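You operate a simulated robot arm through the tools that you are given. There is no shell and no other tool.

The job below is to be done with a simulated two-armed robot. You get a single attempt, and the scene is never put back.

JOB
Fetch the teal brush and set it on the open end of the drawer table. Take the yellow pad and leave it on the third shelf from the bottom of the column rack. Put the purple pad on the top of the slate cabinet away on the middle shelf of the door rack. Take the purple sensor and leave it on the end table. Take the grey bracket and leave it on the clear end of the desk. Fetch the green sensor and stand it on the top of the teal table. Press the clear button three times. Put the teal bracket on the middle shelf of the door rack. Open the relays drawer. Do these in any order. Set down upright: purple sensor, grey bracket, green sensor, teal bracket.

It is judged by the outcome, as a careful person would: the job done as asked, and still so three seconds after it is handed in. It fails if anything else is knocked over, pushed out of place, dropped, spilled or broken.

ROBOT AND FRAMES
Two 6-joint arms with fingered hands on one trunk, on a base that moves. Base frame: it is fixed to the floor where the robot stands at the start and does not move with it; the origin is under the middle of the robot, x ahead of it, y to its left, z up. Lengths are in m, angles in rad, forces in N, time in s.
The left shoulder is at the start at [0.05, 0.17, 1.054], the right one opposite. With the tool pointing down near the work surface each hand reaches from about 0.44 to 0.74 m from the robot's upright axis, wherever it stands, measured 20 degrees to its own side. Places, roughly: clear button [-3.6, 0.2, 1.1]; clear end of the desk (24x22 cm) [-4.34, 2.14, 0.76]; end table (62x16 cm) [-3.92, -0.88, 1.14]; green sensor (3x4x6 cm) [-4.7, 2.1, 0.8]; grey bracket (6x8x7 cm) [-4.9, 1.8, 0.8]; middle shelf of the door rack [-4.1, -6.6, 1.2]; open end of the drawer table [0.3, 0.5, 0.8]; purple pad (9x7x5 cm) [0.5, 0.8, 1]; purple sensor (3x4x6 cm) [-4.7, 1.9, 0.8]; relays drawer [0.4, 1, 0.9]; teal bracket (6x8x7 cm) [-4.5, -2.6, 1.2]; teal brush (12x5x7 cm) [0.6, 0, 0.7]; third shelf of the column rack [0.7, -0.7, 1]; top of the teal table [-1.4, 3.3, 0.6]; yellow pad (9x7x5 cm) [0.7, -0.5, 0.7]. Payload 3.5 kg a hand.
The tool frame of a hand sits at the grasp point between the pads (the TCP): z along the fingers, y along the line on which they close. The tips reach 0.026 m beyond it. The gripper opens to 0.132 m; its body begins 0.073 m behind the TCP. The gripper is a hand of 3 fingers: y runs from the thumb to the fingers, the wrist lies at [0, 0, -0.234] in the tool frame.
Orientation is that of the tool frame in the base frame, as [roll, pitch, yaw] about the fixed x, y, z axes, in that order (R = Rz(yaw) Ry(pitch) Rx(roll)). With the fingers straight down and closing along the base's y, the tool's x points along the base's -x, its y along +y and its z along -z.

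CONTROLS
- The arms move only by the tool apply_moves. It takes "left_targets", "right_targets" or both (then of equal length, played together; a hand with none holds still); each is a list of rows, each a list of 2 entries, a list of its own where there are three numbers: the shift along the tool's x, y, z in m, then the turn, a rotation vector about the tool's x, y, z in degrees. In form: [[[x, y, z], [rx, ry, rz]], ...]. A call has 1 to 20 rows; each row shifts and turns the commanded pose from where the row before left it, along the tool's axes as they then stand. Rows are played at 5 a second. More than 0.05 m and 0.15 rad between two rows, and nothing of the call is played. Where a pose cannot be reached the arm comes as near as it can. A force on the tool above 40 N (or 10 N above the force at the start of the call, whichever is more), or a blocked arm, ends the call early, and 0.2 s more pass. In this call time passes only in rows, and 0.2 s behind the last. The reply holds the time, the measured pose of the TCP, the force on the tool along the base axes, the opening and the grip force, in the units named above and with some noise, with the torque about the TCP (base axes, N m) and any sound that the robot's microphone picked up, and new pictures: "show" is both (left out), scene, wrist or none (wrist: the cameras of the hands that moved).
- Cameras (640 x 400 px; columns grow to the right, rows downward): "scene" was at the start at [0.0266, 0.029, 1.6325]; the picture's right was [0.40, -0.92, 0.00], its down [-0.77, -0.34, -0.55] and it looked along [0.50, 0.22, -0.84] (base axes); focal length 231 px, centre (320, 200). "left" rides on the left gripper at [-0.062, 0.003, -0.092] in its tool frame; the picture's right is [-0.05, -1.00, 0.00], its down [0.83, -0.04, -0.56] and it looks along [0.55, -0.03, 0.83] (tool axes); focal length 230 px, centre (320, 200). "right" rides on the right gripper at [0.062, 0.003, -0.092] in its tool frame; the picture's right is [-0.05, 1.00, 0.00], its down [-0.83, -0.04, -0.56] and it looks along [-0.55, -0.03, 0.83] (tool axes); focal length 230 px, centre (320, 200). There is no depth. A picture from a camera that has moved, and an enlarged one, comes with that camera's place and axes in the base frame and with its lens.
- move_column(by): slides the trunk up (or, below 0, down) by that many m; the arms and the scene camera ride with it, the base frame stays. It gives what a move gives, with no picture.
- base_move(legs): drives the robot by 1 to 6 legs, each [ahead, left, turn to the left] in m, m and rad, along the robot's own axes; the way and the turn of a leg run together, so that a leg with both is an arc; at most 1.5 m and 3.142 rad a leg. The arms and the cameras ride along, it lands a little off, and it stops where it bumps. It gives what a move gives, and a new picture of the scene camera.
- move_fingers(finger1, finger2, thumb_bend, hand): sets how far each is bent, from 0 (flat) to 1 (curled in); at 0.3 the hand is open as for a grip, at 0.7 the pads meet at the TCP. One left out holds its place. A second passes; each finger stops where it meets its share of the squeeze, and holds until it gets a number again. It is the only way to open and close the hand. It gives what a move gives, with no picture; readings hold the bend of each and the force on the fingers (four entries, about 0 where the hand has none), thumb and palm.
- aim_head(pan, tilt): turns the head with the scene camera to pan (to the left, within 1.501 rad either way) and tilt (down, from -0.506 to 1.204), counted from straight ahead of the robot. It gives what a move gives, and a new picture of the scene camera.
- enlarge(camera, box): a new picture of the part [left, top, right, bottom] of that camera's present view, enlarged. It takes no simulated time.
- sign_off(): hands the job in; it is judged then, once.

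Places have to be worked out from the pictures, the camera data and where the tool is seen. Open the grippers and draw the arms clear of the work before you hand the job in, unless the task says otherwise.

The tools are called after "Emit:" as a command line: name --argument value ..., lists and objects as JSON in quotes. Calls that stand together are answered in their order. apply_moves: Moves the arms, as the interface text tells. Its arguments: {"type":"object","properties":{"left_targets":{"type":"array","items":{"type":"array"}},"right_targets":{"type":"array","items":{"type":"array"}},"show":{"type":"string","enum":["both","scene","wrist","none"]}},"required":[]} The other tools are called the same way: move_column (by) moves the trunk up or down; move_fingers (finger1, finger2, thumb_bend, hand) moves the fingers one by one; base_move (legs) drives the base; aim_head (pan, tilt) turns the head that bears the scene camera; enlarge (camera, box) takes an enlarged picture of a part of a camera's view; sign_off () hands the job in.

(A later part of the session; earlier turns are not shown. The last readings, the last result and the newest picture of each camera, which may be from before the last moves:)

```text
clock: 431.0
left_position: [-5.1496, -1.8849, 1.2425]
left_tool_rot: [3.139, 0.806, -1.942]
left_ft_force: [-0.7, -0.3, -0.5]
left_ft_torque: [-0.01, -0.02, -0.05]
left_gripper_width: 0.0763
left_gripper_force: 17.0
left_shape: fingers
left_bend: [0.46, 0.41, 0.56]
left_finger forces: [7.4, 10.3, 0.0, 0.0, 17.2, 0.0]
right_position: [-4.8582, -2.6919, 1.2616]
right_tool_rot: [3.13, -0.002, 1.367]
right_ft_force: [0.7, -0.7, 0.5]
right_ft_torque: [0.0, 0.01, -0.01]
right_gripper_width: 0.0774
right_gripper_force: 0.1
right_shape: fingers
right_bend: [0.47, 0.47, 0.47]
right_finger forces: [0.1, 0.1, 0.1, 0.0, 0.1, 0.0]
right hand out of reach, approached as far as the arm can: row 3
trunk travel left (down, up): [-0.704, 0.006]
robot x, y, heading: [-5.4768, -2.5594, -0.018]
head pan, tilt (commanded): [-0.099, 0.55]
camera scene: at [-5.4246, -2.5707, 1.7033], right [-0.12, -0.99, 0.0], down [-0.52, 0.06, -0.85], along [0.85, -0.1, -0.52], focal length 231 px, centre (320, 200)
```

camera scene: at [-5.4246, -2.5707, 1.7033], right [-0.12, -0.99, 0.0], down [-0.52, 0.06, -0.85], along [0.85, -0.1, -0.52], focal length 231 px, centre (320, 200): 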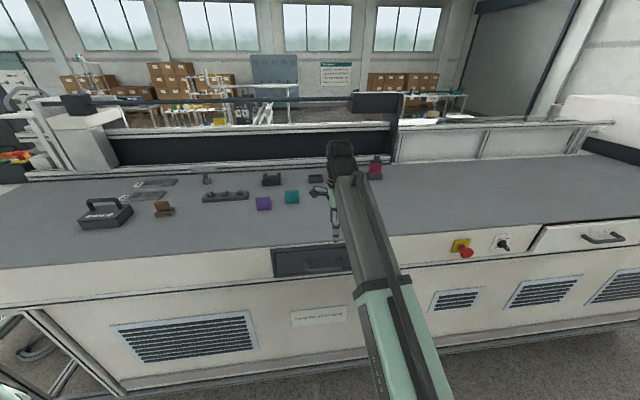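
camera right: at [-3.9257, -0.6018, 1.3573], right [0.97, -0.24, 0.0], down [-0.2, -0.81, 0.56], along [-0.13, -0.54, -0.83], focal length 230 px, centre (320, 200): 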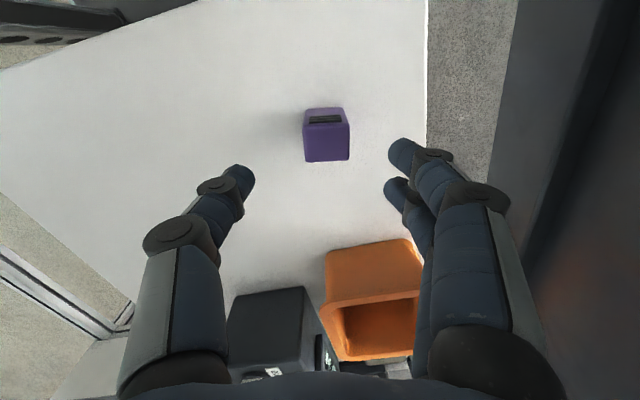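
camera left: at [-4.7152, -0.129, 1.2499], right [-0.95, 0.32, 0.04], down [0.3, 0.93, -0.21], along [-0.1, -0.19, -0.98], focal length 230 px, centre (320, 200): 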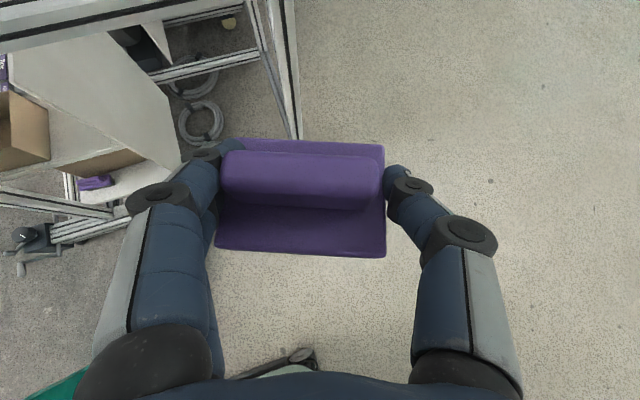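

Both hands are high enough. I drive 0.28 m in and 0.18 m north to put the bracket in line with the right shoulder.

Emit:
base_move --legs '[[0.28, 0.17, 0.018]]'

Emit:
enlarge --camera "right" --box '[160, 0, 480, 200]'

Emit:
enlarge --camera "scene" --box '[240, 160, 400, 270]'

```text
clock: 433.1
left_position: [-4.8773, -1.7145, 1.2407]
left_tool_rot: [3.138, 0.804, -1.928]
left_ft_force: [0.2, 0.2, -0.7]
left_ft_torque: [-0.02, -0.02, -0.03]
left_gripper_width: 0.0763
left_gripper_force: 17.2
left_shape: fingers
left_bend: [0.46, 0.41, 0.56]
left_finger forces: [7.1, 10.3, 0.1, 0.1, 17.3, 0.1]
right_position: [-4.5739, -2.5166, 1.2607]
right_tool_rot: [3.131, 0.0, 1.381]
right_ft_force: [0.0, 0.0, -0.6]
right_ft_torque: [-0.03, 0.0, 0.03]
right_gripper_width: 0.0774
right_gripper_force: 0.2
right_shape: fingers
right_bend: [0.47, 0.47, 0.47]
right_finger forces: [0.1, 0.0, 0.0, 0.0, 0.0, 0.0]
trunk travel left (down, up): [-0.704, 0.006]
robot x, y, heading: [-5.1981, -2.3945, -0.008]
head pan, tilt (commanded): [-0.099, 0.55]
camera scene: at [-5.142, -2.4037, 1.7033], right [-0.11, -0.99, 0.0], down [-0.52, 0.06, -0.85], along [0.85, -0.09, -0.52], focal length 231 px, centre (320, 200)
```

scene: 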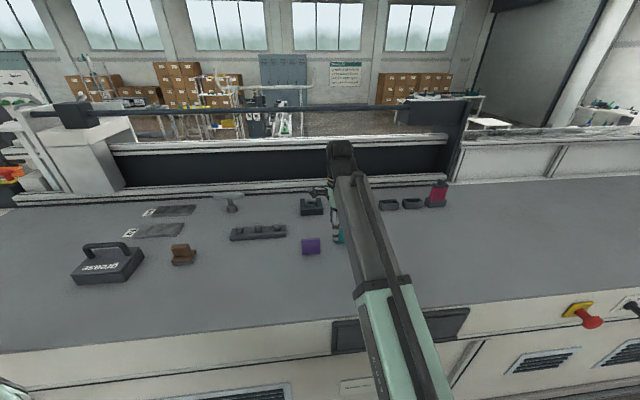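

```text
2.00 times, centred on (320, 100) of right
camera zoom: at [-4.5593, -2.4549, 1.3533], right [0.97, -0.24, 0.01], down [-0.21, -0.81, 0.55], along [-0.12, -0.54, -0.83], focal length 460 px, centre (320, 400)
```

zoom: 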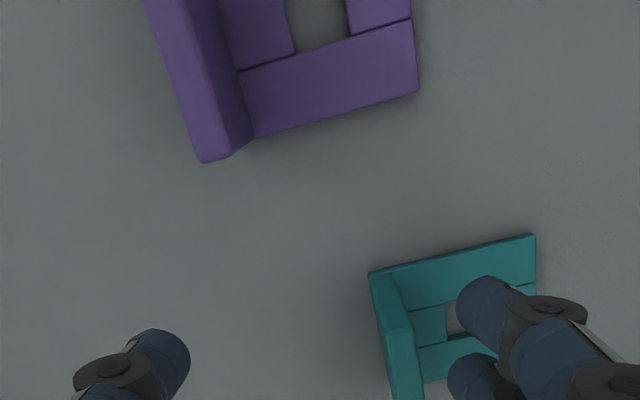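

```text
3.64 times, centred on (320, 215) of scene
camera zoom: at [-5.142, -2.4037, 1.7033], right [-0.11, -0.99, 0.0], down [-0.52, 0.06, -0.85], along [0.85, -0.09, -0.52], focal length 839 px, centre (320, 146)
```

zoom: 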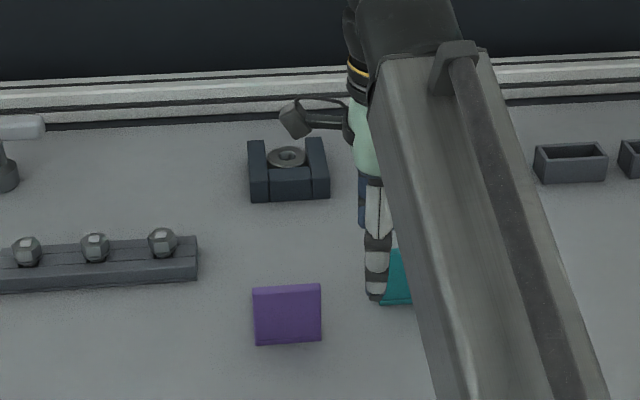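

Emit:
enlarge --camera "right" --box '[260, 100, 460, 260]'

```text
2.50 times, centred on (360, 180) of right
camera zoom: at [-4.5593, -2.4549, 1.3533], right [0.97, -0.24, 0.01], down [-0.21, -0.81, 0.55], along [-0.12, -0.54, -0.83], focal length 575 px, centre (220, 250)
```

zoom: 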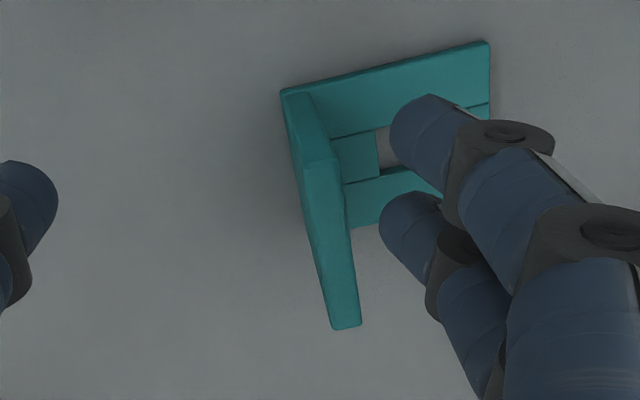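

Wrist view gives the plate at (-4.548, -2.550), aligned with y, bed top ≈1.154. I rise a little, square the hand, centre on the plate and check.

Emit:
apply_moves --right_targets '[[[0, 0, -0.03], [0, 0, 0]], [[0, 0, 0], [0, 0, -5.45]], [[0, 0, 0], [0, 0, -5.45]], [[-0.0334, 0.0259, 0], [0, 0, 0]], [[0, 0, 0], [0, 0, 0]]]' --show "wrist"

```text
clock: 434.3
left_position: [-4.8789, -1.7153, 1.2423]
left_tool_rot: [3.141, 0.804, -1.928]
left_ft_force: [-0.2, 1.5, -1.4]
left_ft_torque: [0.0, -0.01, -0.03]
left_gripper_width: 0.0764
left_gripper_force: 17.7
left_shape: fingers
left_bend: [0.46, 0.41, 0.56]
left_finger forces: [7.2, 10.4, 0.1, 0.0, 17.2, 0.0]
right_position: [-4.5393, -2.5506, 1.2703]
right_tool_rot: [3.128, 0.001, 1.57]
right_ft_force: [-0.4, 0.0, 0.1]
right_ft_torque: [0.01, 0.03, 0.03]
right_gripper_width: 0.0775
right_gripper_force: 0.0
right_shape: fingers
right_bend: [0.47, 0.47, 0.47]
right_finger forces: [0.1, 0.0, 0.1, 0.1, 0.1, 0.0]
right hand out of reach, approached as far as the arm can: row 1, 2
trunk travel left (down, up): [-0.704, 0.006]
robot x, y, heading: [-5.1952, -2.3945, -0.006]
head pan, tilt (commanded): [-0.099, 0.55]
camera right: at [-4.5361, -2.4867, 1.3625], right [1.0, -0.05, 0.01], down [-0.05, -0.83, 0.56], along [-0.02, -0.56, -0.83], focal length 230 px, centre (320, 200)
```

right: 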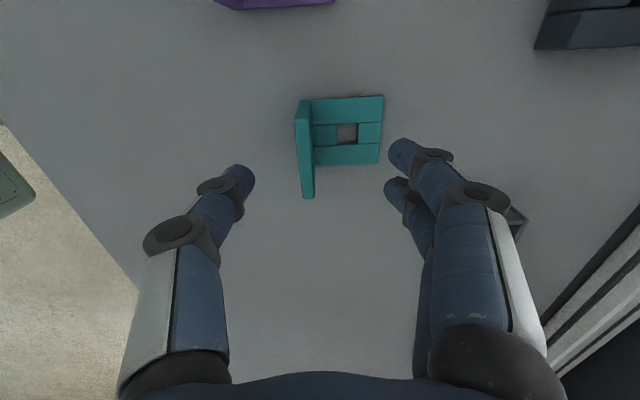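

Only an 8 mm correction is needed. I shift and descend onto the plate.

Emit:
apply_moves --right_targets '[[[0, -0.0078, 0], [0, 0, 0]], [[0, 0, 0.025], [0, 0, 0]], [[0, 0, 0.02], [0, 0, 0]], [[0, 0, 0.013], [0, 0, 0]], [[0, 0, 0], [0, 0, 0]]]' --show "wrist"

```text
clock: 435.5
left_position: [-4.8784, -1.7153, 1.2422]
left_tool_rot: [3.14, 0.805, -1.929]
left_ft_force: [-0.2, 0.1, -1.1]
left_ft_torque: [-0.02, -0.03, -0.03]
left_gripper_width: 0.0761
left_gripper_force: 17.3
left_shape: fingers
left_bend: [0.46, 0.41, 0.56]
left_finger forces: [7.2, 10.4, 0.0, 0.0, 17.2, 0.1]
right_position: [-4.5469, -2.5511, 1.212]
right_tool_rot: [3.13, 0.002, 1.572]
right_ft_force: [0.9, -0.2, 0.5]
right_ft_torque: [-0.02, -0.01, 0.04]
right_gripper_width: 0.0773
right_gripper_force: 0.1
right_shape: fingers
right_bend: [0.47, 0.47, 0.47]
right_finger forces: [0.0, 0.1, 0.0, 0.0, 0.0, 0.0]
trunk travel left (down, up): [-0.704, 0.006]
robot x, y, heading: [-5.1969, -2.3951, -0.013]
head pan, tilt (commanded): [-0.099, 0.55]
camera right: at [-4.5426, -2.4871, 1.3046], right [1.0, -0.05, 0.01], down [-0.05, -0.83, 0.56], along [-0.02, -0.56, -0.83], focal length 230 px, centre (320, 200)
```

right: 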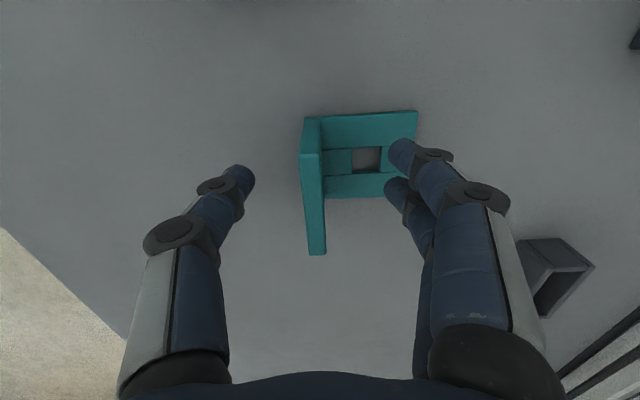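

The plate top is about level with the TCP, so I go 8 mm lower and 3 mm west before closing.

Emit:
apply_moves --right_targets '[[[0, -0.003, 0.008], [0, 0, 0]], [[0, 0, 0], [0, 0, 0]]]' --show "none"

Emit:
move_fingers --hand "right" --finger1 0.78 --finger2 0.78 --thumb_bend 0.78

Emit:
enlarge --camera "right" --box '[160, 60, 480, 280]'

```text
clock: 436.1
left_position: [-4.8794, -1.7148, 1.2421]
left_tool_rot: [3.14, 0.805, -1.929]
left_ft_force: [0.3, 0.2, -0.6]
left_ft_torque: [-0.04, -0.01, 0.02]
left_gripper_width: 0.0764
left_gripper_force: 17.3
left_shape: fingers
left_bend: [0.46, 0.41, 0.56]
left_finger forces: [7.2, 10.4, 0.1, 0.0, 17.2, 0.0]
right_position: [-4.5503, -2.5501, 1.2047]
right_tool_rot: [3.13, 0.002, 1.57]
right_ft_force: [0.7, 0.3, 0.0]
right_ft_torque: [0.0, 0.02, -0.02]
right_gripper_width: 0.0774
right_gripper_force: 0.0
right_shape: fingers
right_bend: [0.47, 0.47, 0.47]
right_finger forces: [0.0, 0.0, 0.1, 0.0, 0.1, 0.0]
trunk travel left (down, up): [-0.704, 0.006]
robot x, y, heading: [-5.1992, -2.399, -0.009]
head pan, tilt (commanded): [-0.099, 0.55]
```

```text
clock: 437.1
left_position: [-4.8786, -1.7157, 1.2422]
left_tool_rot: [3.139, 0.806, -1.928]
left_ft_force: [1.3, -0.6, -1.1]
left_ft_torque: [-0.01, 0.02, 0.02]
left_gripper_width: 0.0765
left_gripper_force: 17.5
left_shape: fingers
left_bend: [0.46, 0.41, 0.56]
left_finger forces: [7.2, 10.4, 0.0, 0.1, 17.2, 0.0]
right_position: [-4.5482, -2.5497, 1.2043]
right_tool_rot: [3.13, 0.0, 1.573]
right_ft_force: [0.0, -0.5, -1.6]
right_ft_torque: [-0.04, 0.05, 0.02]
right_gripper_width: 0.0095
right_gripper_force: 16.7
right_shape: fingers
right_bend: [0.73, 0.73, 0.69]
right_finger forces: [8.4, 8.0, 0.0, 0.0, 16.7, 0.1]
trunk travel left (down, up): [-0.704, 0.006]
robot x, y, heading: [-5.1966, -2.3958, -0.005]
head pan, tilt (commanded): [-0.099, 0.55]
```

```text
1.82 times, centred on (320, 170) of right
camera zoom: at [-4.5457, -2.4869, 1.297], right [1.0, -0.05, 0.01], down [-0.05, -0.83, 0.56], along [-0.02, -0.56, -0.83], focal length 418 px, centre (320, 254)
```

zoom: 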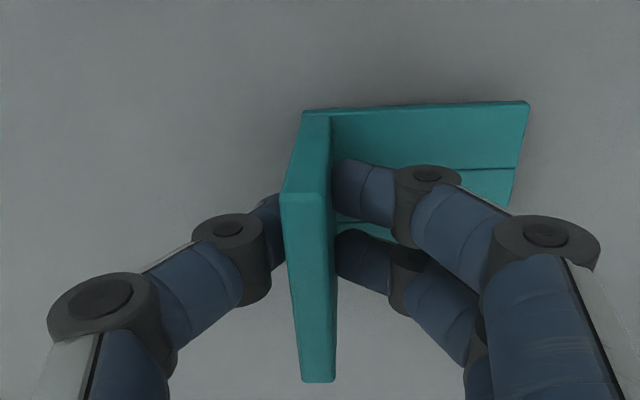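

The bracket is gripped. Before lifting I check the door rack's shelf spacing, since it decides how the bracket must be held.

Emit:
aim_head --pan -1.3 --tilt 0.15

Emit:
enlarge --camera "scene" --box '[240, 110, 400, 230]'

```text
clock: 438.5
left_position: [-4.8786, -1.7148, 1.2427]
left_tool_rot: [3.139, 0.804, -1.929]
left_ft_force: [-0.1, 0.6, -1.1]
left_ft_torque: [0.0, 0.01, -0.03]
left_gripper_width: 0.0767
left_gripper_force: 17.3
left_shape: fingers
left_bend: [0.46, 0.41, 0.56]
left_finger forces: [7.3, 10.4, 0.0, 0.1, 17.3, 0.0]
right_position: [-4.5485, -2.5489, 1.2042]
right_tool_rot: [3.129, 0.001, 1.571]
right_ft_force: [-0.5, 0.6, -1.7]
right_ft_torque: [0.0, 0.05, 0.0]
right_gripper_width: 0.0094
right_gripper_force: 16.5
right_shape: fingers
right_bend: [0.73, 0.73, 0.69]
right_finger forces: [8.4, 8.1, 0.0, 0.1, 16.5, 0.0]
trunk travel left (down, up): [-0.704, 0.006]
robot x, y, heading: [-5.1938, -2.3993, -0.006]
head pan, tilt (commanded): [-1.3, 0.15]
camera scene: at [-5.2083, -2.4845, 1.7403], right [-0.97, -0.26, 0.0], down [-0.04, 0.14, -0.99], along [0.26, -0.95, -0.15], focal length 231 px, centre (320, 200)
```

scene: 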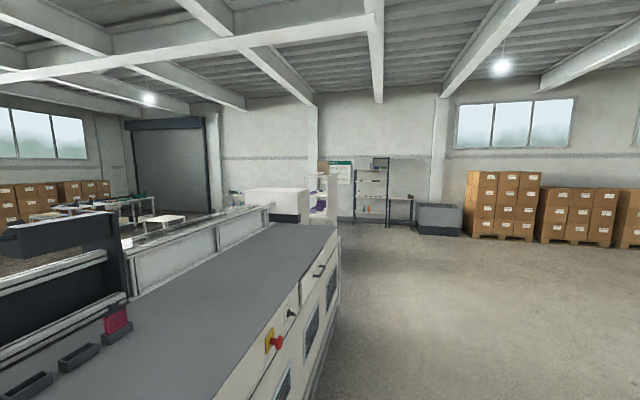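

```text
3.33 times, centred on (320, 170) of scene
camera zoom: at [-5.2083, -2.4845, 1.7403], right [-0.97, -0.26, 0.0], down [-0.04, 0.14, -0.99], along [0.26, -0.95, -0.15], focal length 769 px, centre (320, 300)
```

zoom: 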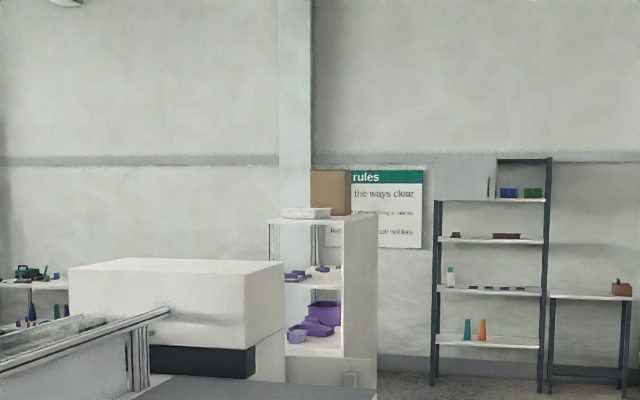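

The door rack is the white unit beyond the machine's end; its middle shelf has only ~0.36 m headroom, so the bracket must be held with the hand tilted about its closing axis. I lift it, move south on the bed and turn it 90° so I can set it down and regrasp it that way.

Emit:
apply_moves --right_targets '[[[0, 0, -0.02], [0, 0, 0]], [[0, 0, -0.025], [0, 0, 0]], [[-0.04, 0, 0], [0, 0, 0]], [[-0.04, 0, 0], [0, 0, 0]], [[-0.04, 0, 0], [0, 0, 0]], [[-0.04, 0, 0], [0, 0, 0]], [[-0.04, 0, 0], [0, 0, 0]], [[0, 0, 0], [0, 0, -8.18]], [[0, 0, 0], [0, 0, -8.18]], [[0, 0, 0], [0, 0, -8.18]], [[0, 0, 0], [0, 0, -8.18]], [[0, 0, 0], [0, 0, -8.18]], [[0, 0, 0], [0, 0, -8.18]], [[0, 0, 0], [0, 0, -8.18]], [[0, 0, 0], [0, 0, -8.18]], [[0, 0, 0], [0, 0, -8.18]], [[0, 0, 0], [0, 0, -8.18]], [[0, 0, 0], [0, 0, -8.18]], [[0, 0, 0], [0, 0, 0]]]' --show "wrist"

Emit:
aim_head --pan -0.25 --tilt 0.65

```text
clock: 442.5
left_position: [-4.8788, -1.7143, 1.2421]
left_tool_rot: [3.139, 0.806, -1.93]
left_ft_force: [0.1, -0.1, -0.9]
left_ft_torque: [0.02, 0.03, -0.01]
left_gripper_width: 0.0764
left_gripper_force: 16.9
left_shape: fingers
left_bend: [0.46, 0.41, 0.56]
left_finger forces: [7.2, 10.5, 0.1, 0.0, 17.2, 0.0]
right_position: [-4.5499, -2.7505, 1.2508]
right_tool_rot: [-3.14, 0.012, -3.141]
right_ft_force: [-0.1, 0.3, -0.8]
right_ft_torque: [-0.02, 0.01, 0.01]
right_gripper_width: 0.0092
right_gripper_force: 16.2
right_shape: fingers
right_bend: [0.73, 0.73, 0.69]
right_finger forces: [8.3, 8.0, 0.1, 0.0, 16.4, 0.0]
trunk travel left (down, up): [-0.704, 0.006]
robot x, y, heading: [-5.1959, -2.3948, -0.004]
head pan, tilt (commanded): [-1.3, 0.15]
camera right: at [-4.6118, -2.7451, 1.3426], right [0.05, 1.0, 0.0], down [0.82, -0.04, 0.56], along [0.56, -0.03, -0.83], focal length 230 px, centre (320, 200)
```

right: 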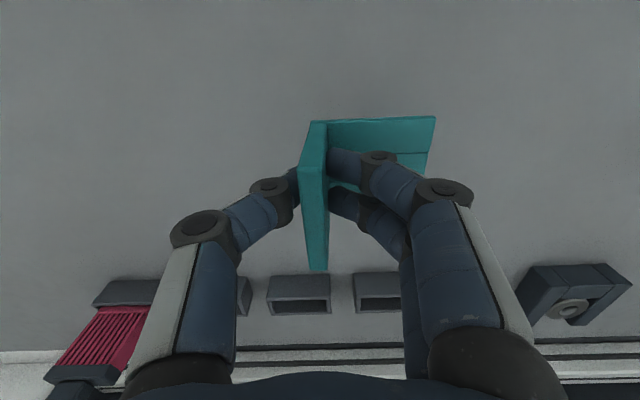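

```text
clock: 443.8
left_position: [-4.8789, -1.7147, 1.2432]
left_tool_rot: [3.141, 0.805, -1.928]
left_ft_force: [-0.1, 0.0, -1.5]
left_ft_torque: [0.01, -0.01, 0.02]
left_gripper_width: 0.0766
left_gripper_force: 17.8
left_shape: fingers
left_bend: [0.46, 0.41, 0.56]
left_finger forces: [7.2, 10.3, 0.0, 0.0, 17.2, 0.1]
right_position: [-4.5506, -2.75, 1.2502]
right_tool_rot: [3.141, 0.014, -3.141]
right_ft_force: [-0.2, 0.3, -1.6]
right_ft_torque: [-0.01, 0.0, -0.01]
right_gripper_width: 0.0094
right_gripper_force: 17.1
right_shape: fingers
right_bend: [0.73, 0.73, 0.69]
right_finger forces: [8.4, 8.0, 0.0, 0.0, 16.3, 0.0]
trunk travel left (down, up): [-0.704, 0.006]
robot x, y, heading: [-5.1947, -2.3963, -0.008]
head pan, tilt (commanded): [-0.25, 0.649]
camera scene: at [-5.1485, -2.4172, 1.6946], right [-0.25, -0.97, 0.0], down [-0.58, 0.15, -0.8], along [0.77, -0.2, -0.6], focal length 231 px, centre (320, 200)
```

scene: 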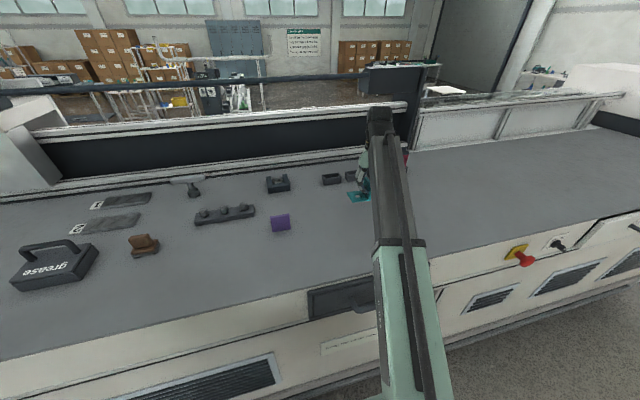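

The bracket hangs over bare bed, plate now facing sideways. I lower it to the bed.

Emit:
apply_moves --right_targets '[[[0, 0, 0.025], [0, 0, 0]], [[0, 0, 0.014], [0, 0, 0]], [[0, 0, 0.004], [0, 0, 0]], [[0, 0, 0.003], [0, 0, 0]], [[0, 0, 0], [0, 0, 0]]]' --show "none"

```text
clock: 445.0
left_position: [-4.878, -1.7157, 1.2435]
left_tool_rot: [3.138, 0.805, -1.928]
left_ft_force: [0.2, -0.5, -1.2]
left_ft_torque: [0.0, 0.02, 0.01]
left_gripper_width: 0.0764
left_gripper_force: 17.3
left_shape: fingers
left_bend: [0.46, 0.41, 0.56]
left_finger forces: [7.2, 10.3, 0.0, 0.1, 17.1, 0.0]
right_position: [-4.55, -2.7502, 1.2036]
right_tool_rot: [3.141, 0.012, -3.141]
right_ft_force: [-0.1, 0.6, -1.2]
right_ft_torque: [-0.03, 0.0, 0.0]
right_gripper_width: 0.0094
right_gripper_force: 16.2
right_shape: fingers
right_bend: [0.73, 0.73, 0.69]
right_finger forces: [8.3, 8.1, 0.0, 0.0, 16.5, 0.1]
trunk travel left (down, up): [-0.704, 0.006]
robot x, y, heading: [-5.1965, -2.3962, -0.006]
head pan, tilt (commanded): [-0.25, 0.649]
```

Emit:
apply_moves --right_targets '[[[0, 0, 0.002], [0, 0, 0]], [[0, 0, 0.002], [0, 0, 0]], [[0, 0, 0], [0, 0, 0]]]' --show "none"

```text
clock: 445.8
left_position: [-4.8792, -1.7149, 1.2425]
left_tool_rot: [3.139, 0.805, -1.928]
left_ft_force: [-0.3, 0.4, -1.1]
left_ft_torque: [-0.01, -0.03, 0.0]
left_gripper_width: 0.0763
left_gripper_force: 17.3
left_shape: fingers
left_bend: [0.46, 0.41, 0.56]
left_finger forces: [7.2, 10.4, 0.1, 0.0, 17.3, 0.1]
right_position: [-4.549, -2.7496, 1.2022]
right_tool_rot: [-3.14, 0.012, -3.141]
right_ft_force: [0.7, 0.2, 4.8]
right_ft_torque: [-0.03, -0.01, 0.01]
right_gripper_width: 0.0089
right_gripper_force: 18.5
right_shape: fingers
right_bend: [0.73, 0.73, 0.71]
right_finger forces: [9.1, 9.1, 0.0, 0.1, 17.6, 0.0]
trunk travel left (down, up): [-0.704, 0.006]
robot x, y, heading: [-5.1945, -2.3968, -0.005]
head pan, tilt (commanded): [-0.25, 0.649]
```

Contact. I open the hand, tilt it 45° forward in place about its closing axis, and look before regrasping.

Emit:
move_fingers --hand "right" --finger1 0.52 --finger2 0.52 --thumb_bend 0.52

Emit:
apply_moves --right_targets '[[[0, 0, 0], [0, -7.5, 0]], [[0, 0, 0], [0, -7.5, 0]], [[0, 0, 0], [0, -7.5, 0]], [[0, 0, 0], [0, -7.5, 0]], [[0, 0, 0], [0, -7.5, 0]], [[0, 0, 0], [0, -7.5, 0]], [[0, 0, 0], [0, 0, 0]]]' --show "both"

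```text
clock: 446.8
left_position: [-4.8802, -1.7147, 1.2424]
left_tool_rot: [3.141, 0.805, -1.929]
left_ft_force: [-1.2, -0.8, -1.0]
left_ft_torque: [-0.03, -0.01, -0.02]
left_gripper_width: 0.0763
left_gripper_force: 17.4
left_shape: fingers
left_bend: [0.46, 0.41, 0.56]
left_finger forces: [7.3, 10.4, 0.0, 0.1, 17.2, 0.1]
right_position: [-4.5509, -2.7496, 1.2007]
right_tool_rot: [-3.139, 0.013, -3.141]
right_ft_force: [-0.1, 0.7, -0.8]
right_ft_torque: [-0.03, 0.0, 0.02]
right_gripper_width: 0.0606
right_gripper_force: 0.0
right_shape: fingers
right_bend: [0.52, 0.52, 0.52]
right_finger forces: [0.0, 0.1, 0.0, 0.1, 0.1, 0.0]
trunk travel left (down, up): [-0.704, 0.006]
robot x, y, heading: [-5.1946, -2.3935, -0.007]
head pan, tilt (commanded): [-0.25, 0.649]
```

```text
clock: 448.4
left_position: [-4.8781, -1.7162, 1.2433]
left_tool_rot: [3.141, 0.805, -1.929]
left_ft_force: [0.2, -0.1, -0.9]
left_ft_torque: [-0.01, 0.03, 0.03]
left_gripper_width: 0.0763
left_gripper_force: 17.3
left_shape: fingers
left_bend: [0.46, 0.41, 0.56]
left_finger forces: [7.2, 10.4, 0.0, 0.0, 17.3, 0.0]
right_position: [-4.5488, -2.7496, 1.2002]
right_tool_rot: [-3.139, 0.798, -3.141]
right_ft_force: [0.5, 0.1, 0.5]
right_ft_torque: [-0.02, 0.01, 0.01]
right_gripper_width: 0.0602
right_gripper_force: 0.1
right_shape: fingers
right_bend: [0.52, 0.52, 0.52]
right_finger forces: [0.0, 0.0, 0.1, 0.0, 0.0, 0.1]
trunk travel left (down, up): [-0.704, 0.006]
robot x, y, heading: [-5.1953, -2.3948, -0.011]
head pan, tilt (commanded): [-0.25, 0.649]
camera scene: at [-5.1486, -2.417, 1.6946], right [-0.25, -0.97, 0.0], down [-0.58, 0.15, -0.8], along [0.77, -0.2, -0.6], focal length 231 px, centre (320, 200)
camera right: at [-4.6572, -2.7449, 1.2211], right [0.04, 1.0, 0.04], down [0.18, -0.04, 0.98], along [0.98, -0.03, -0.18], focal length 230 px, centre (320, 200)
```

scene: 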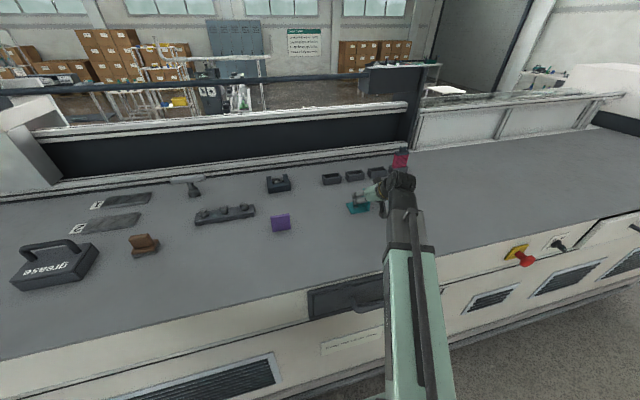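
right: 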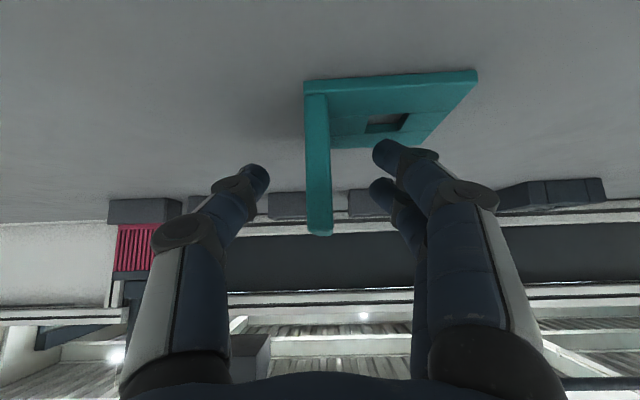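

The bracket stands undisturbed, centred between fingers and thumb with the hand tilted 45°. I close on it and lift slightly.

Emit:
move_fingers --hand "right" --finger1 0.78 --finger2 0.78 --thumb_bend 0.78

Emit:
apply_moves --right_targets '[[[-0.0107, 0, -0.0105], [0, 0, 0]], [[-0.0143, 0, -0.014], [0, 0, 0]], [[-0.0143, 0, -0.014], [0, 0, 0]], [[0, 0, 0], [0, 0, 0]]]' --show "both"

```text
clock: 449.4
left_position: [-4.8796, -1.7164, 1.242]
left_tool_rot: [3.14, 0.805, -1.929]
left_ft_force: [-1.3, 0.3, -0.6]
left_ft_torque: [0.0, -0.02, 0.01]
left_gripper_width: 0.0767
left_gripper_force: 17.4
left_shape: fingers
left_bend: [0.46, 0.41, 0.56]
left_finger forces: [7.3, 10.3, 0.1, 0.0, 17.2, 0.0]
right_position: [-4.549, -2.7485, 1.2005]
right_tool_rot: [-3.141, 0.797, 3.141]
right_ft_force: [0.2, 0.2, -0.3]
right_ft_torque: [-0.05, -0.03, 0.0]
right_gripper_width: 0.0094
right_gripper_force: 16.5
right_shape: fingers
right_bend: [0.73, 0.73, 0.7]
right_finger forces: [7.9, 8.6, 0.0, 0.0, 16.6, 0.0]
trunk travel left (down, up): [-0.704, 0.006]
robot x, y, heading: [-5.195, -2.3987, -0.002]
head pan, tilt (commanded): [-0.25, 0.649]
```

```text
clock: 450.4
left_position: [-4.8777, -1.7156, 1.2418]
left_tool_rot: [3.139, 0.805, -1.928]
left_ft_force: [-0.5, 0.3, -0.1]
left_ft_torque: [0.03, -0.02, -0.02]
left_gripper_width: 0.0765
left_gripper_force: 17.2
left_shape: fingers
left_bend: [0.46, 0.41, 0.56]
left_finger forces: [7.2, 10.4, 0.0, 0.0, 17.1, 0.1]
right_position: [-4.5505, -2.7487, 1.2552]
right_tool_rot: [-3.139, 0.797, 3.141]
right_ft_force: [-0.1, -1.1, -1.6]
right_ft_torque: [-0.01, 0.04, -0.02]
right_gripper_width: 0.0093
right_gripper_force: 16.8
right_shape: fingers
right_bend: [0.73, 0.73, 0.7]
right_finger forces: [7.9, 8.6, 0.0, 0.0, 16.6, 0.0]
trunk travel left (down, up): [-0.704, 0.006]
robot x, y, heading: [-5.1935, -2.3989, -0.004]
head pan, tilt (commanded): [-0.25, 0.649]
camera scene: at [-5.1485, -2.4172, 1.6945], right [-0.25, -0.97, 0.0], down [-0.58, 0.15, -0.8], along [0.77, -0.2, -0.6], focal length 231 px, centre (320, 200)
camera right: at [-4.6572, -2.7442, 1.2762], right [0.04, 1.0, 0.04], down [0.18, -0.04, 0.98], along [0.98, -0.03, -0.18], focal length 230 px, centre (320, 200)
```

scene: 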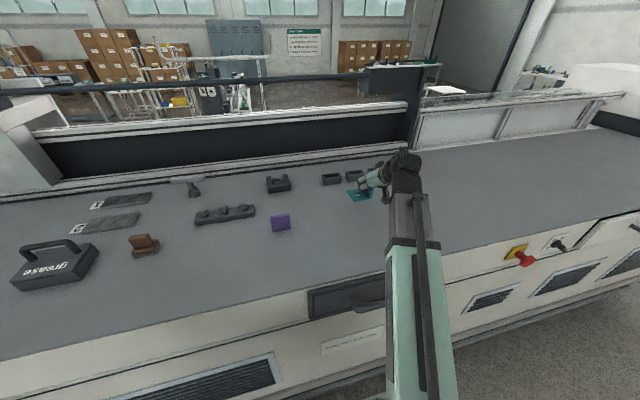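
right: 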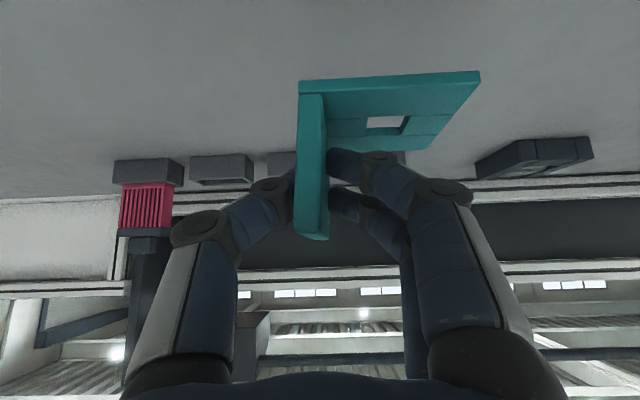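

The bracket stays upright in the tilted grip. I back away from the bed, turn to face south and drive toward the door rack.

Emit:
base_move --legs '[[-0.55, 0, 0], [0, 0, -1.567], [1.2, 0, 0]]'

Emit:
aim_head --pan 0.3 --tilt 0.3

Emit:
enlarge --camera "scene" --box '[180, 80, 480, 290]'

```text
clock: 463.1
left_position: [-5.0679, -3.9235, 1.2423]
left_tool_rot: [3.14, 0.805, 2.771]
left_ft_force: [0.5, 0.0, -1.0]
left_ft_torque: [0.01, 0.03, 0.0]
left_gripper_width: 0.0765
left_gripper_force: 16.9
left_shape: fingers
left_bend: [0.46, 0.41, 0.56]
left_finger forces: [7.2, 10.4, 0.0, 0.0, 17.2, 0.1]
right_position: [-6.1059, -4.2415, 1.2554]
right_tool_rot: [-3.141, 0.796, 1.56]
right_ft_force: [0.2, 0.8, -1.3]
right_ft_torque: [-0.01, 0.03, 0.0]
right_gripper_width: 0.0091
right_gripper_force: 16.4
right_shape: fingers
right_bend: [0.73, 0.73, 0.7]
right_finger forces: [7.6, 8.4, 0.0, 0.0, 16.3, 0.1]
trunk travel left (down, up): [-0.704, 0.006]
robot x, y, heading: [-5.7469, -3.5964, -1.591]
head pan, tilt (commanded): [-0.25, 0.649]
camera scene: at [-5.765, -3.6429, 1.6945], right [-0.96, 0.27, 0.0], down [0.16, 0.58, -0.8], along [-0.21, -0.77, -0.6], focal length 231 px, centre (320, 200)
```

scene: 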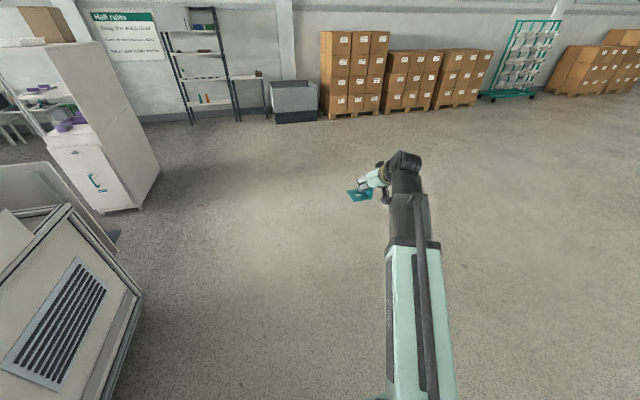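

```text
clock: 464.0
left_position: [-5.0677, -3.9236, 1.2421]
left_tool_rot: [3.139, 0.803, 2.771]
left_ft_force: [0.9, 0.2, 0.5]
left_ft_torque: [-0.02, 0.01, -0.03]
left_gripper_width: 0.0765
left_gripper_force: 17.0
left_shape: fingers
left_bend: [0.46, 0.41, 0.56]
left_finger forces: [7.2, 10.3, 0.0, 0.0, 17.2, 0.0]
right_position: [-6.106, -4.2407, 1.2561]
right_tool_rot: [-3.139, 0.8, 1.558]
right_ft_force: [1.1, -0.1, -1.6]
right_ft_torque: [0.0, 0.05, 0.01]
right_gripper_width: 0.0091
right_gripper_force: 16.0
right_shape: fingers
right_bend: [0.73, 0.73, 0.7]
right_finger forces: [7.6, 8.6, 0.0, 0.1, 16.3, 0.0]
trunk travel left (down, up): [-0.704, 0.006]
robot x, y, heading: [-5.7414, -3.5976, -1.59]
head pan, tilt (commanded): [0.3, 0.3]
camera scene: at [-5.7161, -3.6484, 1.7263], right [-0.96, -0.28, 0.0], down [-0.08, 0.28, -0.96], along [0.26, -0.92, -0.3], focal length 231 px, centre (320, 200)
```

scene: 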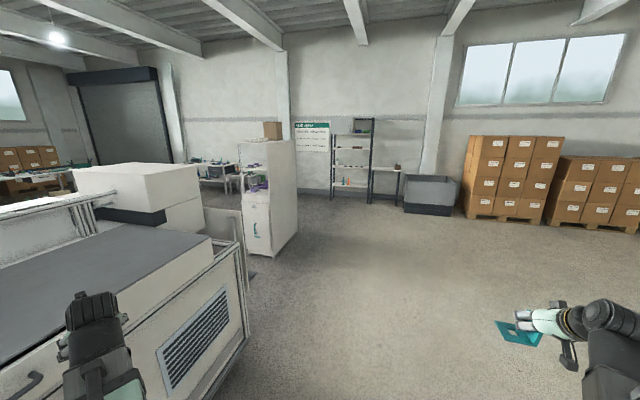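

```text
1.90 times, centred on (330, 185) of scene
camera zoom: at [-5.7161, -3.6484, 1.7263], right [-0.96, -0.28, 0.0], down [-0.08, 0.28, -0.96], along [0.26, -0.92, -0.3], focal length 439 px, centre (301, 229)
```

zoom: 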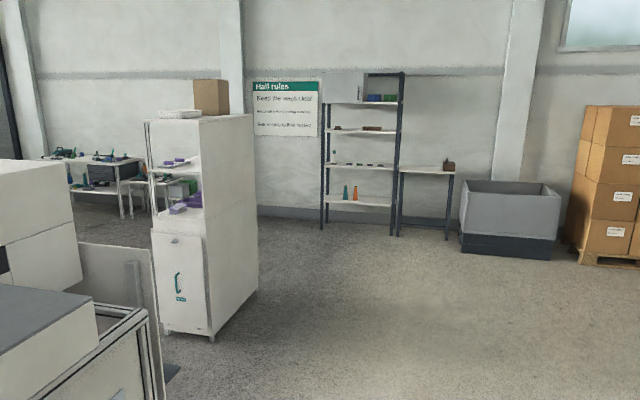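

The door rack is the white unit with open shelves facing north and a door below; its middle shelf is at z≈1.2. Here in the open I bring the pad arm back to the front.

Emit:
apply_moves --left_targets '[[[-0.008, -0.0313, 0.0083], [0, 0, 0]], [[-0.008, -0.0313, 0.0083], [0, 0, 0]], [[-0.008, -0.0313, 0.0083], [0, 0, 0]], [[0.0168, -0.0355, -0.0175], [0, 0, 0]], [[0.0168, -0.0355, -0.0175], [0, 0, 0]], [[0.0168, -0.0355, -0.0175], [0, 0, 0]], [[0.0168, -0.0355, -0.0175], [0, 0, 0]], [[0.0168, -0.0355, -0.0175], [0, 0, 0]], [[0.0168, -0.0355, -0.0175], [0, 0, 0]], [[0.0168, -0.0355, -0.0175], [0, 0, 0]], [[0.0168, -0.0355, -0.0175], [0, 0, 0]], [[0, 0, 0], [5.54, 0, 5.45]], [[0, 0, 0], [5.54, 0, 5.45]], [[0, 0, 0], [5.54, 0, 5.45]], [[0, 0, 0], [5.54, 0, 5.45]], [[0, 0, 0], [5.54, 0, 5.45]], [[0, 0, 0], [5.54, 0, 5.45]], [[0, 0, 0], [5.54, 0, 5.45]], [[0, 0, 0], [5.54, 0, 5.45]], [[0, 0, 0], [5.54, 0, 5.45]]]' --show "none"

Emit:
apply_moves --left_targets '[[[-0.0169, -0.035, 0.0175], [0, 0, 0]], [[-0.0169, -0.035, 0.0175], [0, 0, 0]], [[-0.0169, -0.035, 0.0175], [0, 0, 0]], [[-0.0169, -0.035, 0.0175], [0, 0, 0]], [[0, 0, 0], [0, 0, 0]]]' --show "both"

```text
clock: 468.2
left_position: [-5.3528, -4.2181, 1.2424]
left_tool_rot: [3.129, 0.794, 1.539]
left_ft_force: [0.1, 0.7, -1.8]
left_ft_torque: [0.01, 0.01, -0.01]
left_gripper_width: 0.0764
left_gripper_force: 17.5
left_shape: fingers
left_bend: [0.46, 0.41, 0.56]
left_finger forces: [7.0, 10.4, 0.1, 0.0, 17.1, 0.0]
right_position: [-6.1055, -4.2402, 1.2563]
right_tool_rot: [-3.14, 0.797, 1.559]
right_ft_force: [-0.1, -0.1, -1.6]
right_ft_torque: [0.02, 0.0, 0.02]
right_gripper_width: 0.009
right_gripper_force: 16.3
right_shape: fingers
right_bend: [0.73, 0.73, 0.7]
right_finger forces: [7.7, 8.6, 0.0, 0.0, 16.4, 0.0]
trunk travel left (down, up): [-0.704, 0.006]
robot x, y, heading: [-5.7467, -3.5966, -1.587]
head pan, tilt (commanded): [0.3, 0.3]
```

```text
clock: 469.4
left_position: [-5.4952, -4.3136, 1.2377]
left_tool_rot: [3.126, 0.796, 1.541]
left_ft_force: [-0.3, 0.7, -0.2]
left_ft_torque: [0.04, 0.02, 0.0]
left_gripper_width: 0.0752
left_gripper_force: 18.1
left_shape: fingers
left_bend: [0.46, 0.41, 0.56]
left_finger forces: [8.0, 10.2, 0.0, 0.1, 17.5, 0.0]
right_position: [-6.1055, -4.2401, 1.2551]
right_tool_rot: [-3.139, 0.797, 1.56]
right_ft_force: [-0.7, 0.3, -2.4]
right_ft_torque: [-0.01, 0.02, 0.01]
right_gripper_width: 0.0091
right_gripper_force: 16.2
right_shape: fingers
right_bend: [0.73, 0.73, 0.7]
right_finger forces: [7.7, 8.5, 0.0, 0.1, 16.3, 0.0]
trunk travel left (down, up): [-0.704, 0.006]
robot x, y, heading: [-5.746, -3.5991, -1.586]
head pan, tilt (commanded): [0.3, 0.3]
camera scene: at [-5.7157, -3.6482, 1.7263], right [-0.96, -0.28, 0.0], down [-0.08, 0.28, -0.96], along [0.26, -0.92, -0.3], focal length 231 px, centre (320, 200)
camera left: at [-5.4912, -4.2904, 1.3464], right [-1.0, -0.02, 0.03], down [-0.02, 0.98, -0.21], along [-0.02, -0.21, -0.98], focal length 230 px, centre (320, 200)
```

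scene: 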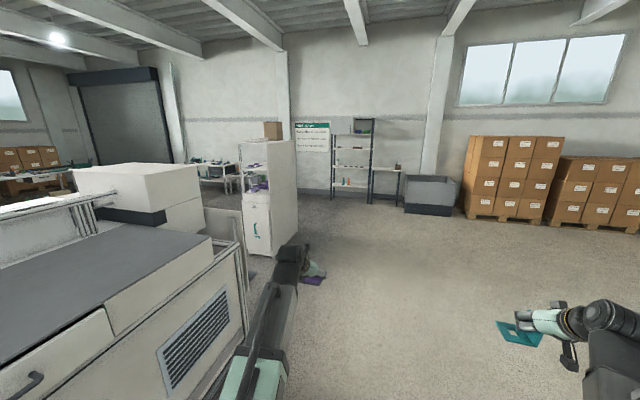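
left: 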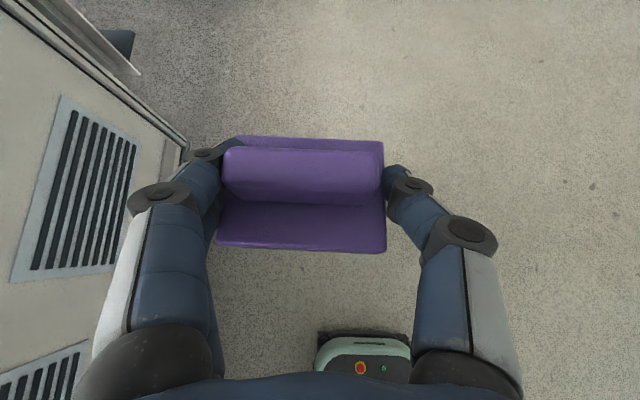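

The pad is in front again. I drive south along the aisle to get a close look at the door rack's middle shelf and the gap in front of it.

Emit:
base_move --legs '[[1.3, 0, 0.016], [0.4, 0.25, 0]]'

Emit:
aim_head --pan 1.0 --tilt 0.45

Emit:
enlarge --camera "scene" --box '[160, 60, 480, 290]'

```text
clock: 478.4
left_position: [-5.2716, -6.018, 1.2383]
left_tool_rot: [3.127, 0.796, 1.545]
left_ft_force: [-0.2, 0.3, -1.0]
left_ft_torque: [-0.03, 0.03, 0.0]
left_gripper_width: 0.0752
left_gripper_force: 17.9
left_shape: fingers
left_bend: [0.46, 0.41, 0.56]
left_finger forces: [8.3, 10.3, 0.0, 0.0, 17.2, 0.1]
right_position: [-5.8819, -5.9461, 1.2546]
right_tool_rot: [-3.139, 0.796, 1.563]
right_ft_force: [0.5, -0.1, -2.1]
right_ft_torque: [0.01, 0.03, -0.01]
right_gripper_width: 0.0091
right_gripper_force: 16.4
right_shape: fingers
right_bend: [0.73, 0.73, 0.7]
right_finger forces: [7.7, 8.6, 0.0, 0.0, 16.4, 0.0]
trunk travel left (down, up): [-0.704, 0.006]
robot x, y, heading: [-5.5243, -5.3031, -1.585]
head pan, tilt (commanded): [0.3, 0.3]
camera scene: at [-5.494, -5.3543, 1.7263], right [-0.96, -0.28, 0.0], down [-0.08, 0.28, -0.95], along [0.27, -0.92, -0.3], focal length 231 px, centre (320, 200)
```

scene: 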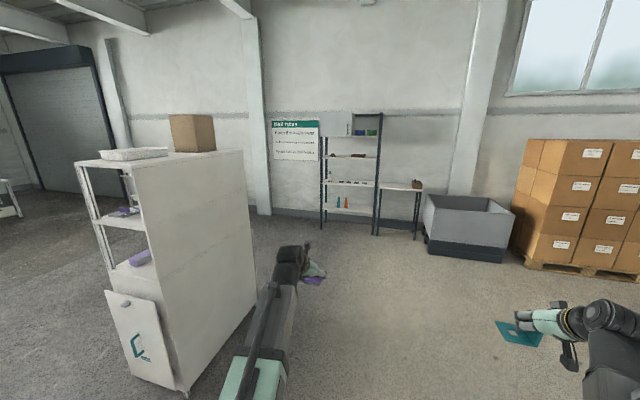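

```text
clock: 479.5
left_position: [-5.2731, -6.0176, 1.2377]
left_tool_rot: [3.125, 0.796, 1.543]
left_ft_force: [0.1, 0.8, -1.0]
left_ft_torque: [0.04, 0.03, -0.02]
left_gripper_width: 0.0755
left_gripper_force: 18.0
left_shape: fingers
left_bend: [0.46, 0.41, 0.56]
left_finger forces: [8.3, 10.3, 0.1, 0.0, 17.1, 0.0]
right_position: [-5.8827, -5.9455, 1.2545]
right_tool_rot: [-3.139, 0.798, 1.561]
right_ft_force: [0.3, 0.4, -1.8]
right_ft_torque: [-0.03, 0.03, 0.0]
right_gripper_width: 0.0091
right_gripper_force: 15.7
right_shape: fingers
right_bend: [0.73, 0.73, 0.7]
right_finger forces: [7.7, 8.7, 0.0, 0.1, 16.3, 0.1]
trunk travel left (down, up): [-0.704, 0.006]
robot x, y, heading: [-5.5214, -5.304, -1.589]
head pan, tilt (commanded): [1.0, 0.45]
camera scene: at [-5.4443, -5.3146, 1.7124], right [-0.56, -0.83, 0.0], down [-0.36, 0.24, -0.9], along [0.75, -0.5, -0.44], focal length 231 px, centre (320, 200)
```

scene: 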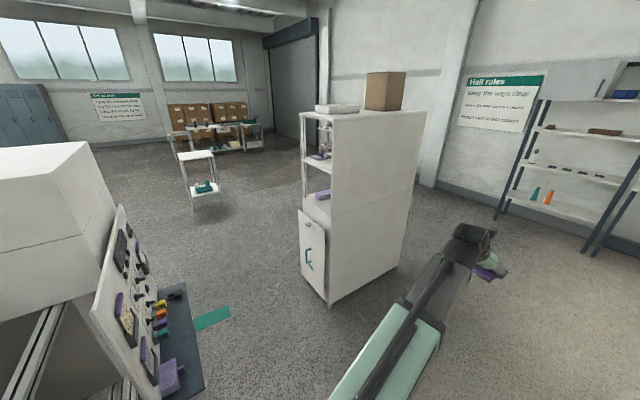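

```text
1.74 times, centred on (320, 175) of scene
camera zoom: at [-5.4443, -5.3146, 1.7124], right [-0.56, -0.83, 0.0], down [-0.36, 0.24, -0.9], along [0.75, -0.5, -0.44], focal length 401 px, centre (320, 244)
```

zoom: 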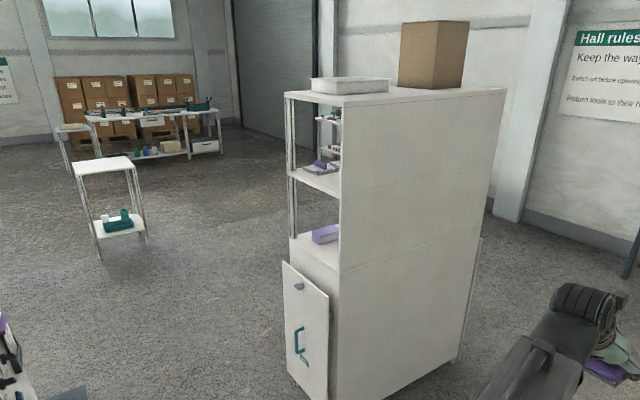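

The rack is about 0.4 m wide (x -4.36…-3.96) and 0.85 m deep with a closed west side; it looks open to the north and east. I zoom into the shelves.

Emit:
enlarge --camera "scene" --box '[290, 100, 350, 220]'

Emit:
enlarge --camera "scene" --box '[80, 200, 260, 400]'

```text
3.33 times, centred on (320, 160) of scene
camera zoom: at [-5.4443, -5.3146, 1.7124], right [-0.56, -0.83, 0.0], down [-0.36, 0.24, -0.9], along [0.75, -0.5, -0.44], focal length 769 px, centre (320, 333)
```

zoom: 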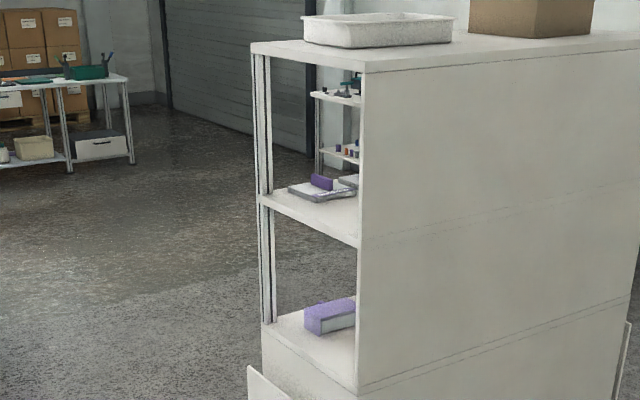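

```text
2.00 times, centred on (170, 300) of scene
camera zoom: at [-5.4443, -5.3146, 1.7124], right [-0.56, -0.83, 0.0], down [-0.36, 0.24, -0.9], along [0.75, -0.5, -0.44], focal length 461 px, centre (620, 0)
```

zoom: 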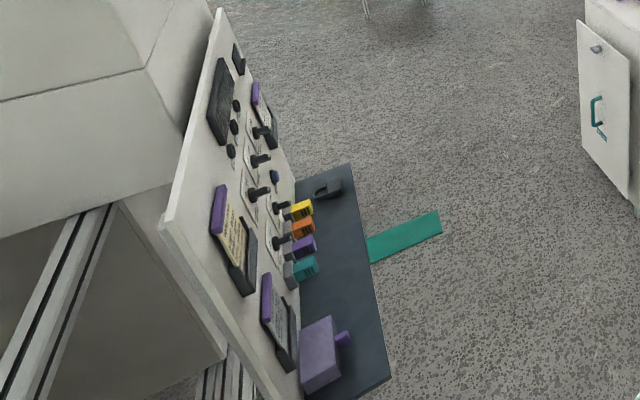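

The front gap is cramped by the machine's control shelf, but the rack's east side looks open with free floor beyond. I go round the south end of the rack to its east side.

Emit:
base_move --legs '[[1.3, 0, 0.016], [1.1, 0, 0], [0, 1.25, 0], [0, 1.2, 0]]'

Emit:
aim_head --pan -1.2 --tilt 0.4

```text
clock: 502.9
left_position: [-2.8079, -8.4134, 1.2375]
left_tool_rot: [3.127, 0.796, 1.57]
left_ft_force: [0.6, -0.3, -0.8]
left_ft_torque: [0.01, 0.0, -0.01]
left_gripper_width: 0.075
left_gripper_force: 17.8
left_shape: fingers
left_bend: [0.46, 0.41, 0.56]
left_finger forces: [8.3, 10.3, 0.1, 0.0, 17.1, 0.0]
right_position: [-3.4199, -8.3572, 1.256]
right_tool_rot: [-3.139, 0.796, 1.589]
right_ft_force: [1.2, -0.3, -2.2]
right_ft_torque: [0.0, 0.04, 0.01]
right_gripper_width: 0.0091
right_gripper_force: 16.5
right_shape: fingers
right_bend: [0.73, 0.73, 0.7]
right_finger forces: [7.6, 8.5, 0.0, 0.0, 16.5, 0.0]
trunk travel left (down, up): [-0.704, 0.006]
robot x, y, heading: [-3.082, -7.7038, -1.56]
head pan, tilt (commanded): [1.0, 0.45]
camera scene: at [-2.9988, -7.714, 1.7124], right [-0.53, -0.85, 0.0], down [-0.37, 0.23, -0.9], along [0.76, -0.48, -0.44], focal length 231 px, centre (320, 200)
```

scene: 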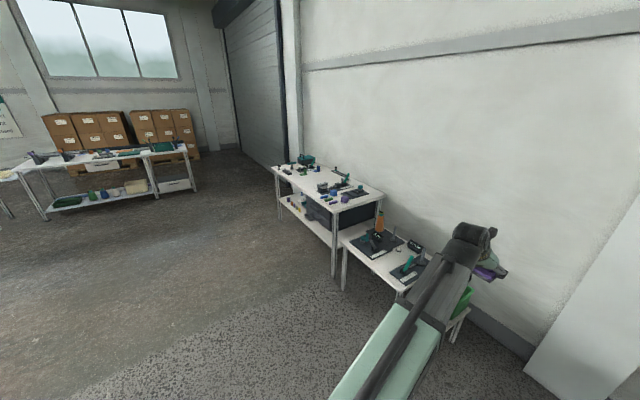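

```text
clock: 505.0
left_position: [-2.809, -8.4131, 1.2371]
left_tool_rot: [3.127, 0.796, 1.572]
left_ft_force: [-0.2, 0.3, -0.2]
left_ft_torque: [0.02, 0.0, -0.01]
left_gripper_width: 0.075
left_gripper_force: 17.9
left_shape: fingers
left_bend: [0.46, 0.41, 0.56]
left_finger forces: [8.2, 10.3, 0.1, 0.0, 17.1, 0.1]
right_position: [-3.4219, -8.3565, 1.2544]
right_tool_rot: [-3.141, 0.798, 1.589]
right_ft_force: [-1.2, -0.4, -2.4]
right_ft_torque: [0.02, 0.02, 0.03]
right_gripper_width: 0.0091
right_gripper_force: 15.7
right_shape: fingers
right_bend: [0.73, 0.73, 0.7]
right_finger forces: [7.7, 8.7, 0.0, 0.0, 16.4, 0.0]
trunk travel left (down, up): [-0.704, 0.006]
robot x, y, heading: [-3.0799, -7.7064, -1.567]
head pan, tilt (commanded): [-1.201, 0.4]
camera scene: at [-3.1632, -7.6995, 1.7171], right [-0.37, 0.93, 0.0], down [0.36, 0.14, -0.92], along [-0.86, -0.34, -0.39], focal length 231 px, centre (320, 200)
```

scene: 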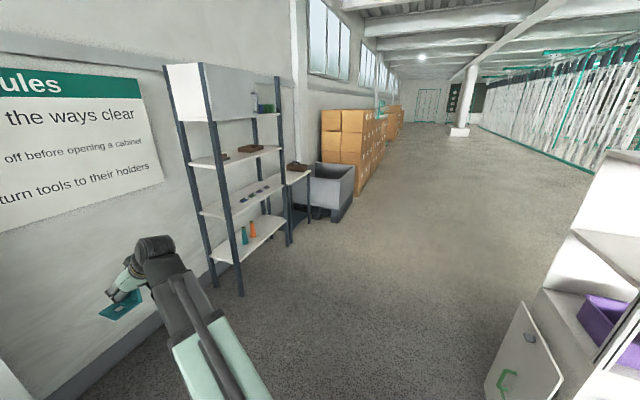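

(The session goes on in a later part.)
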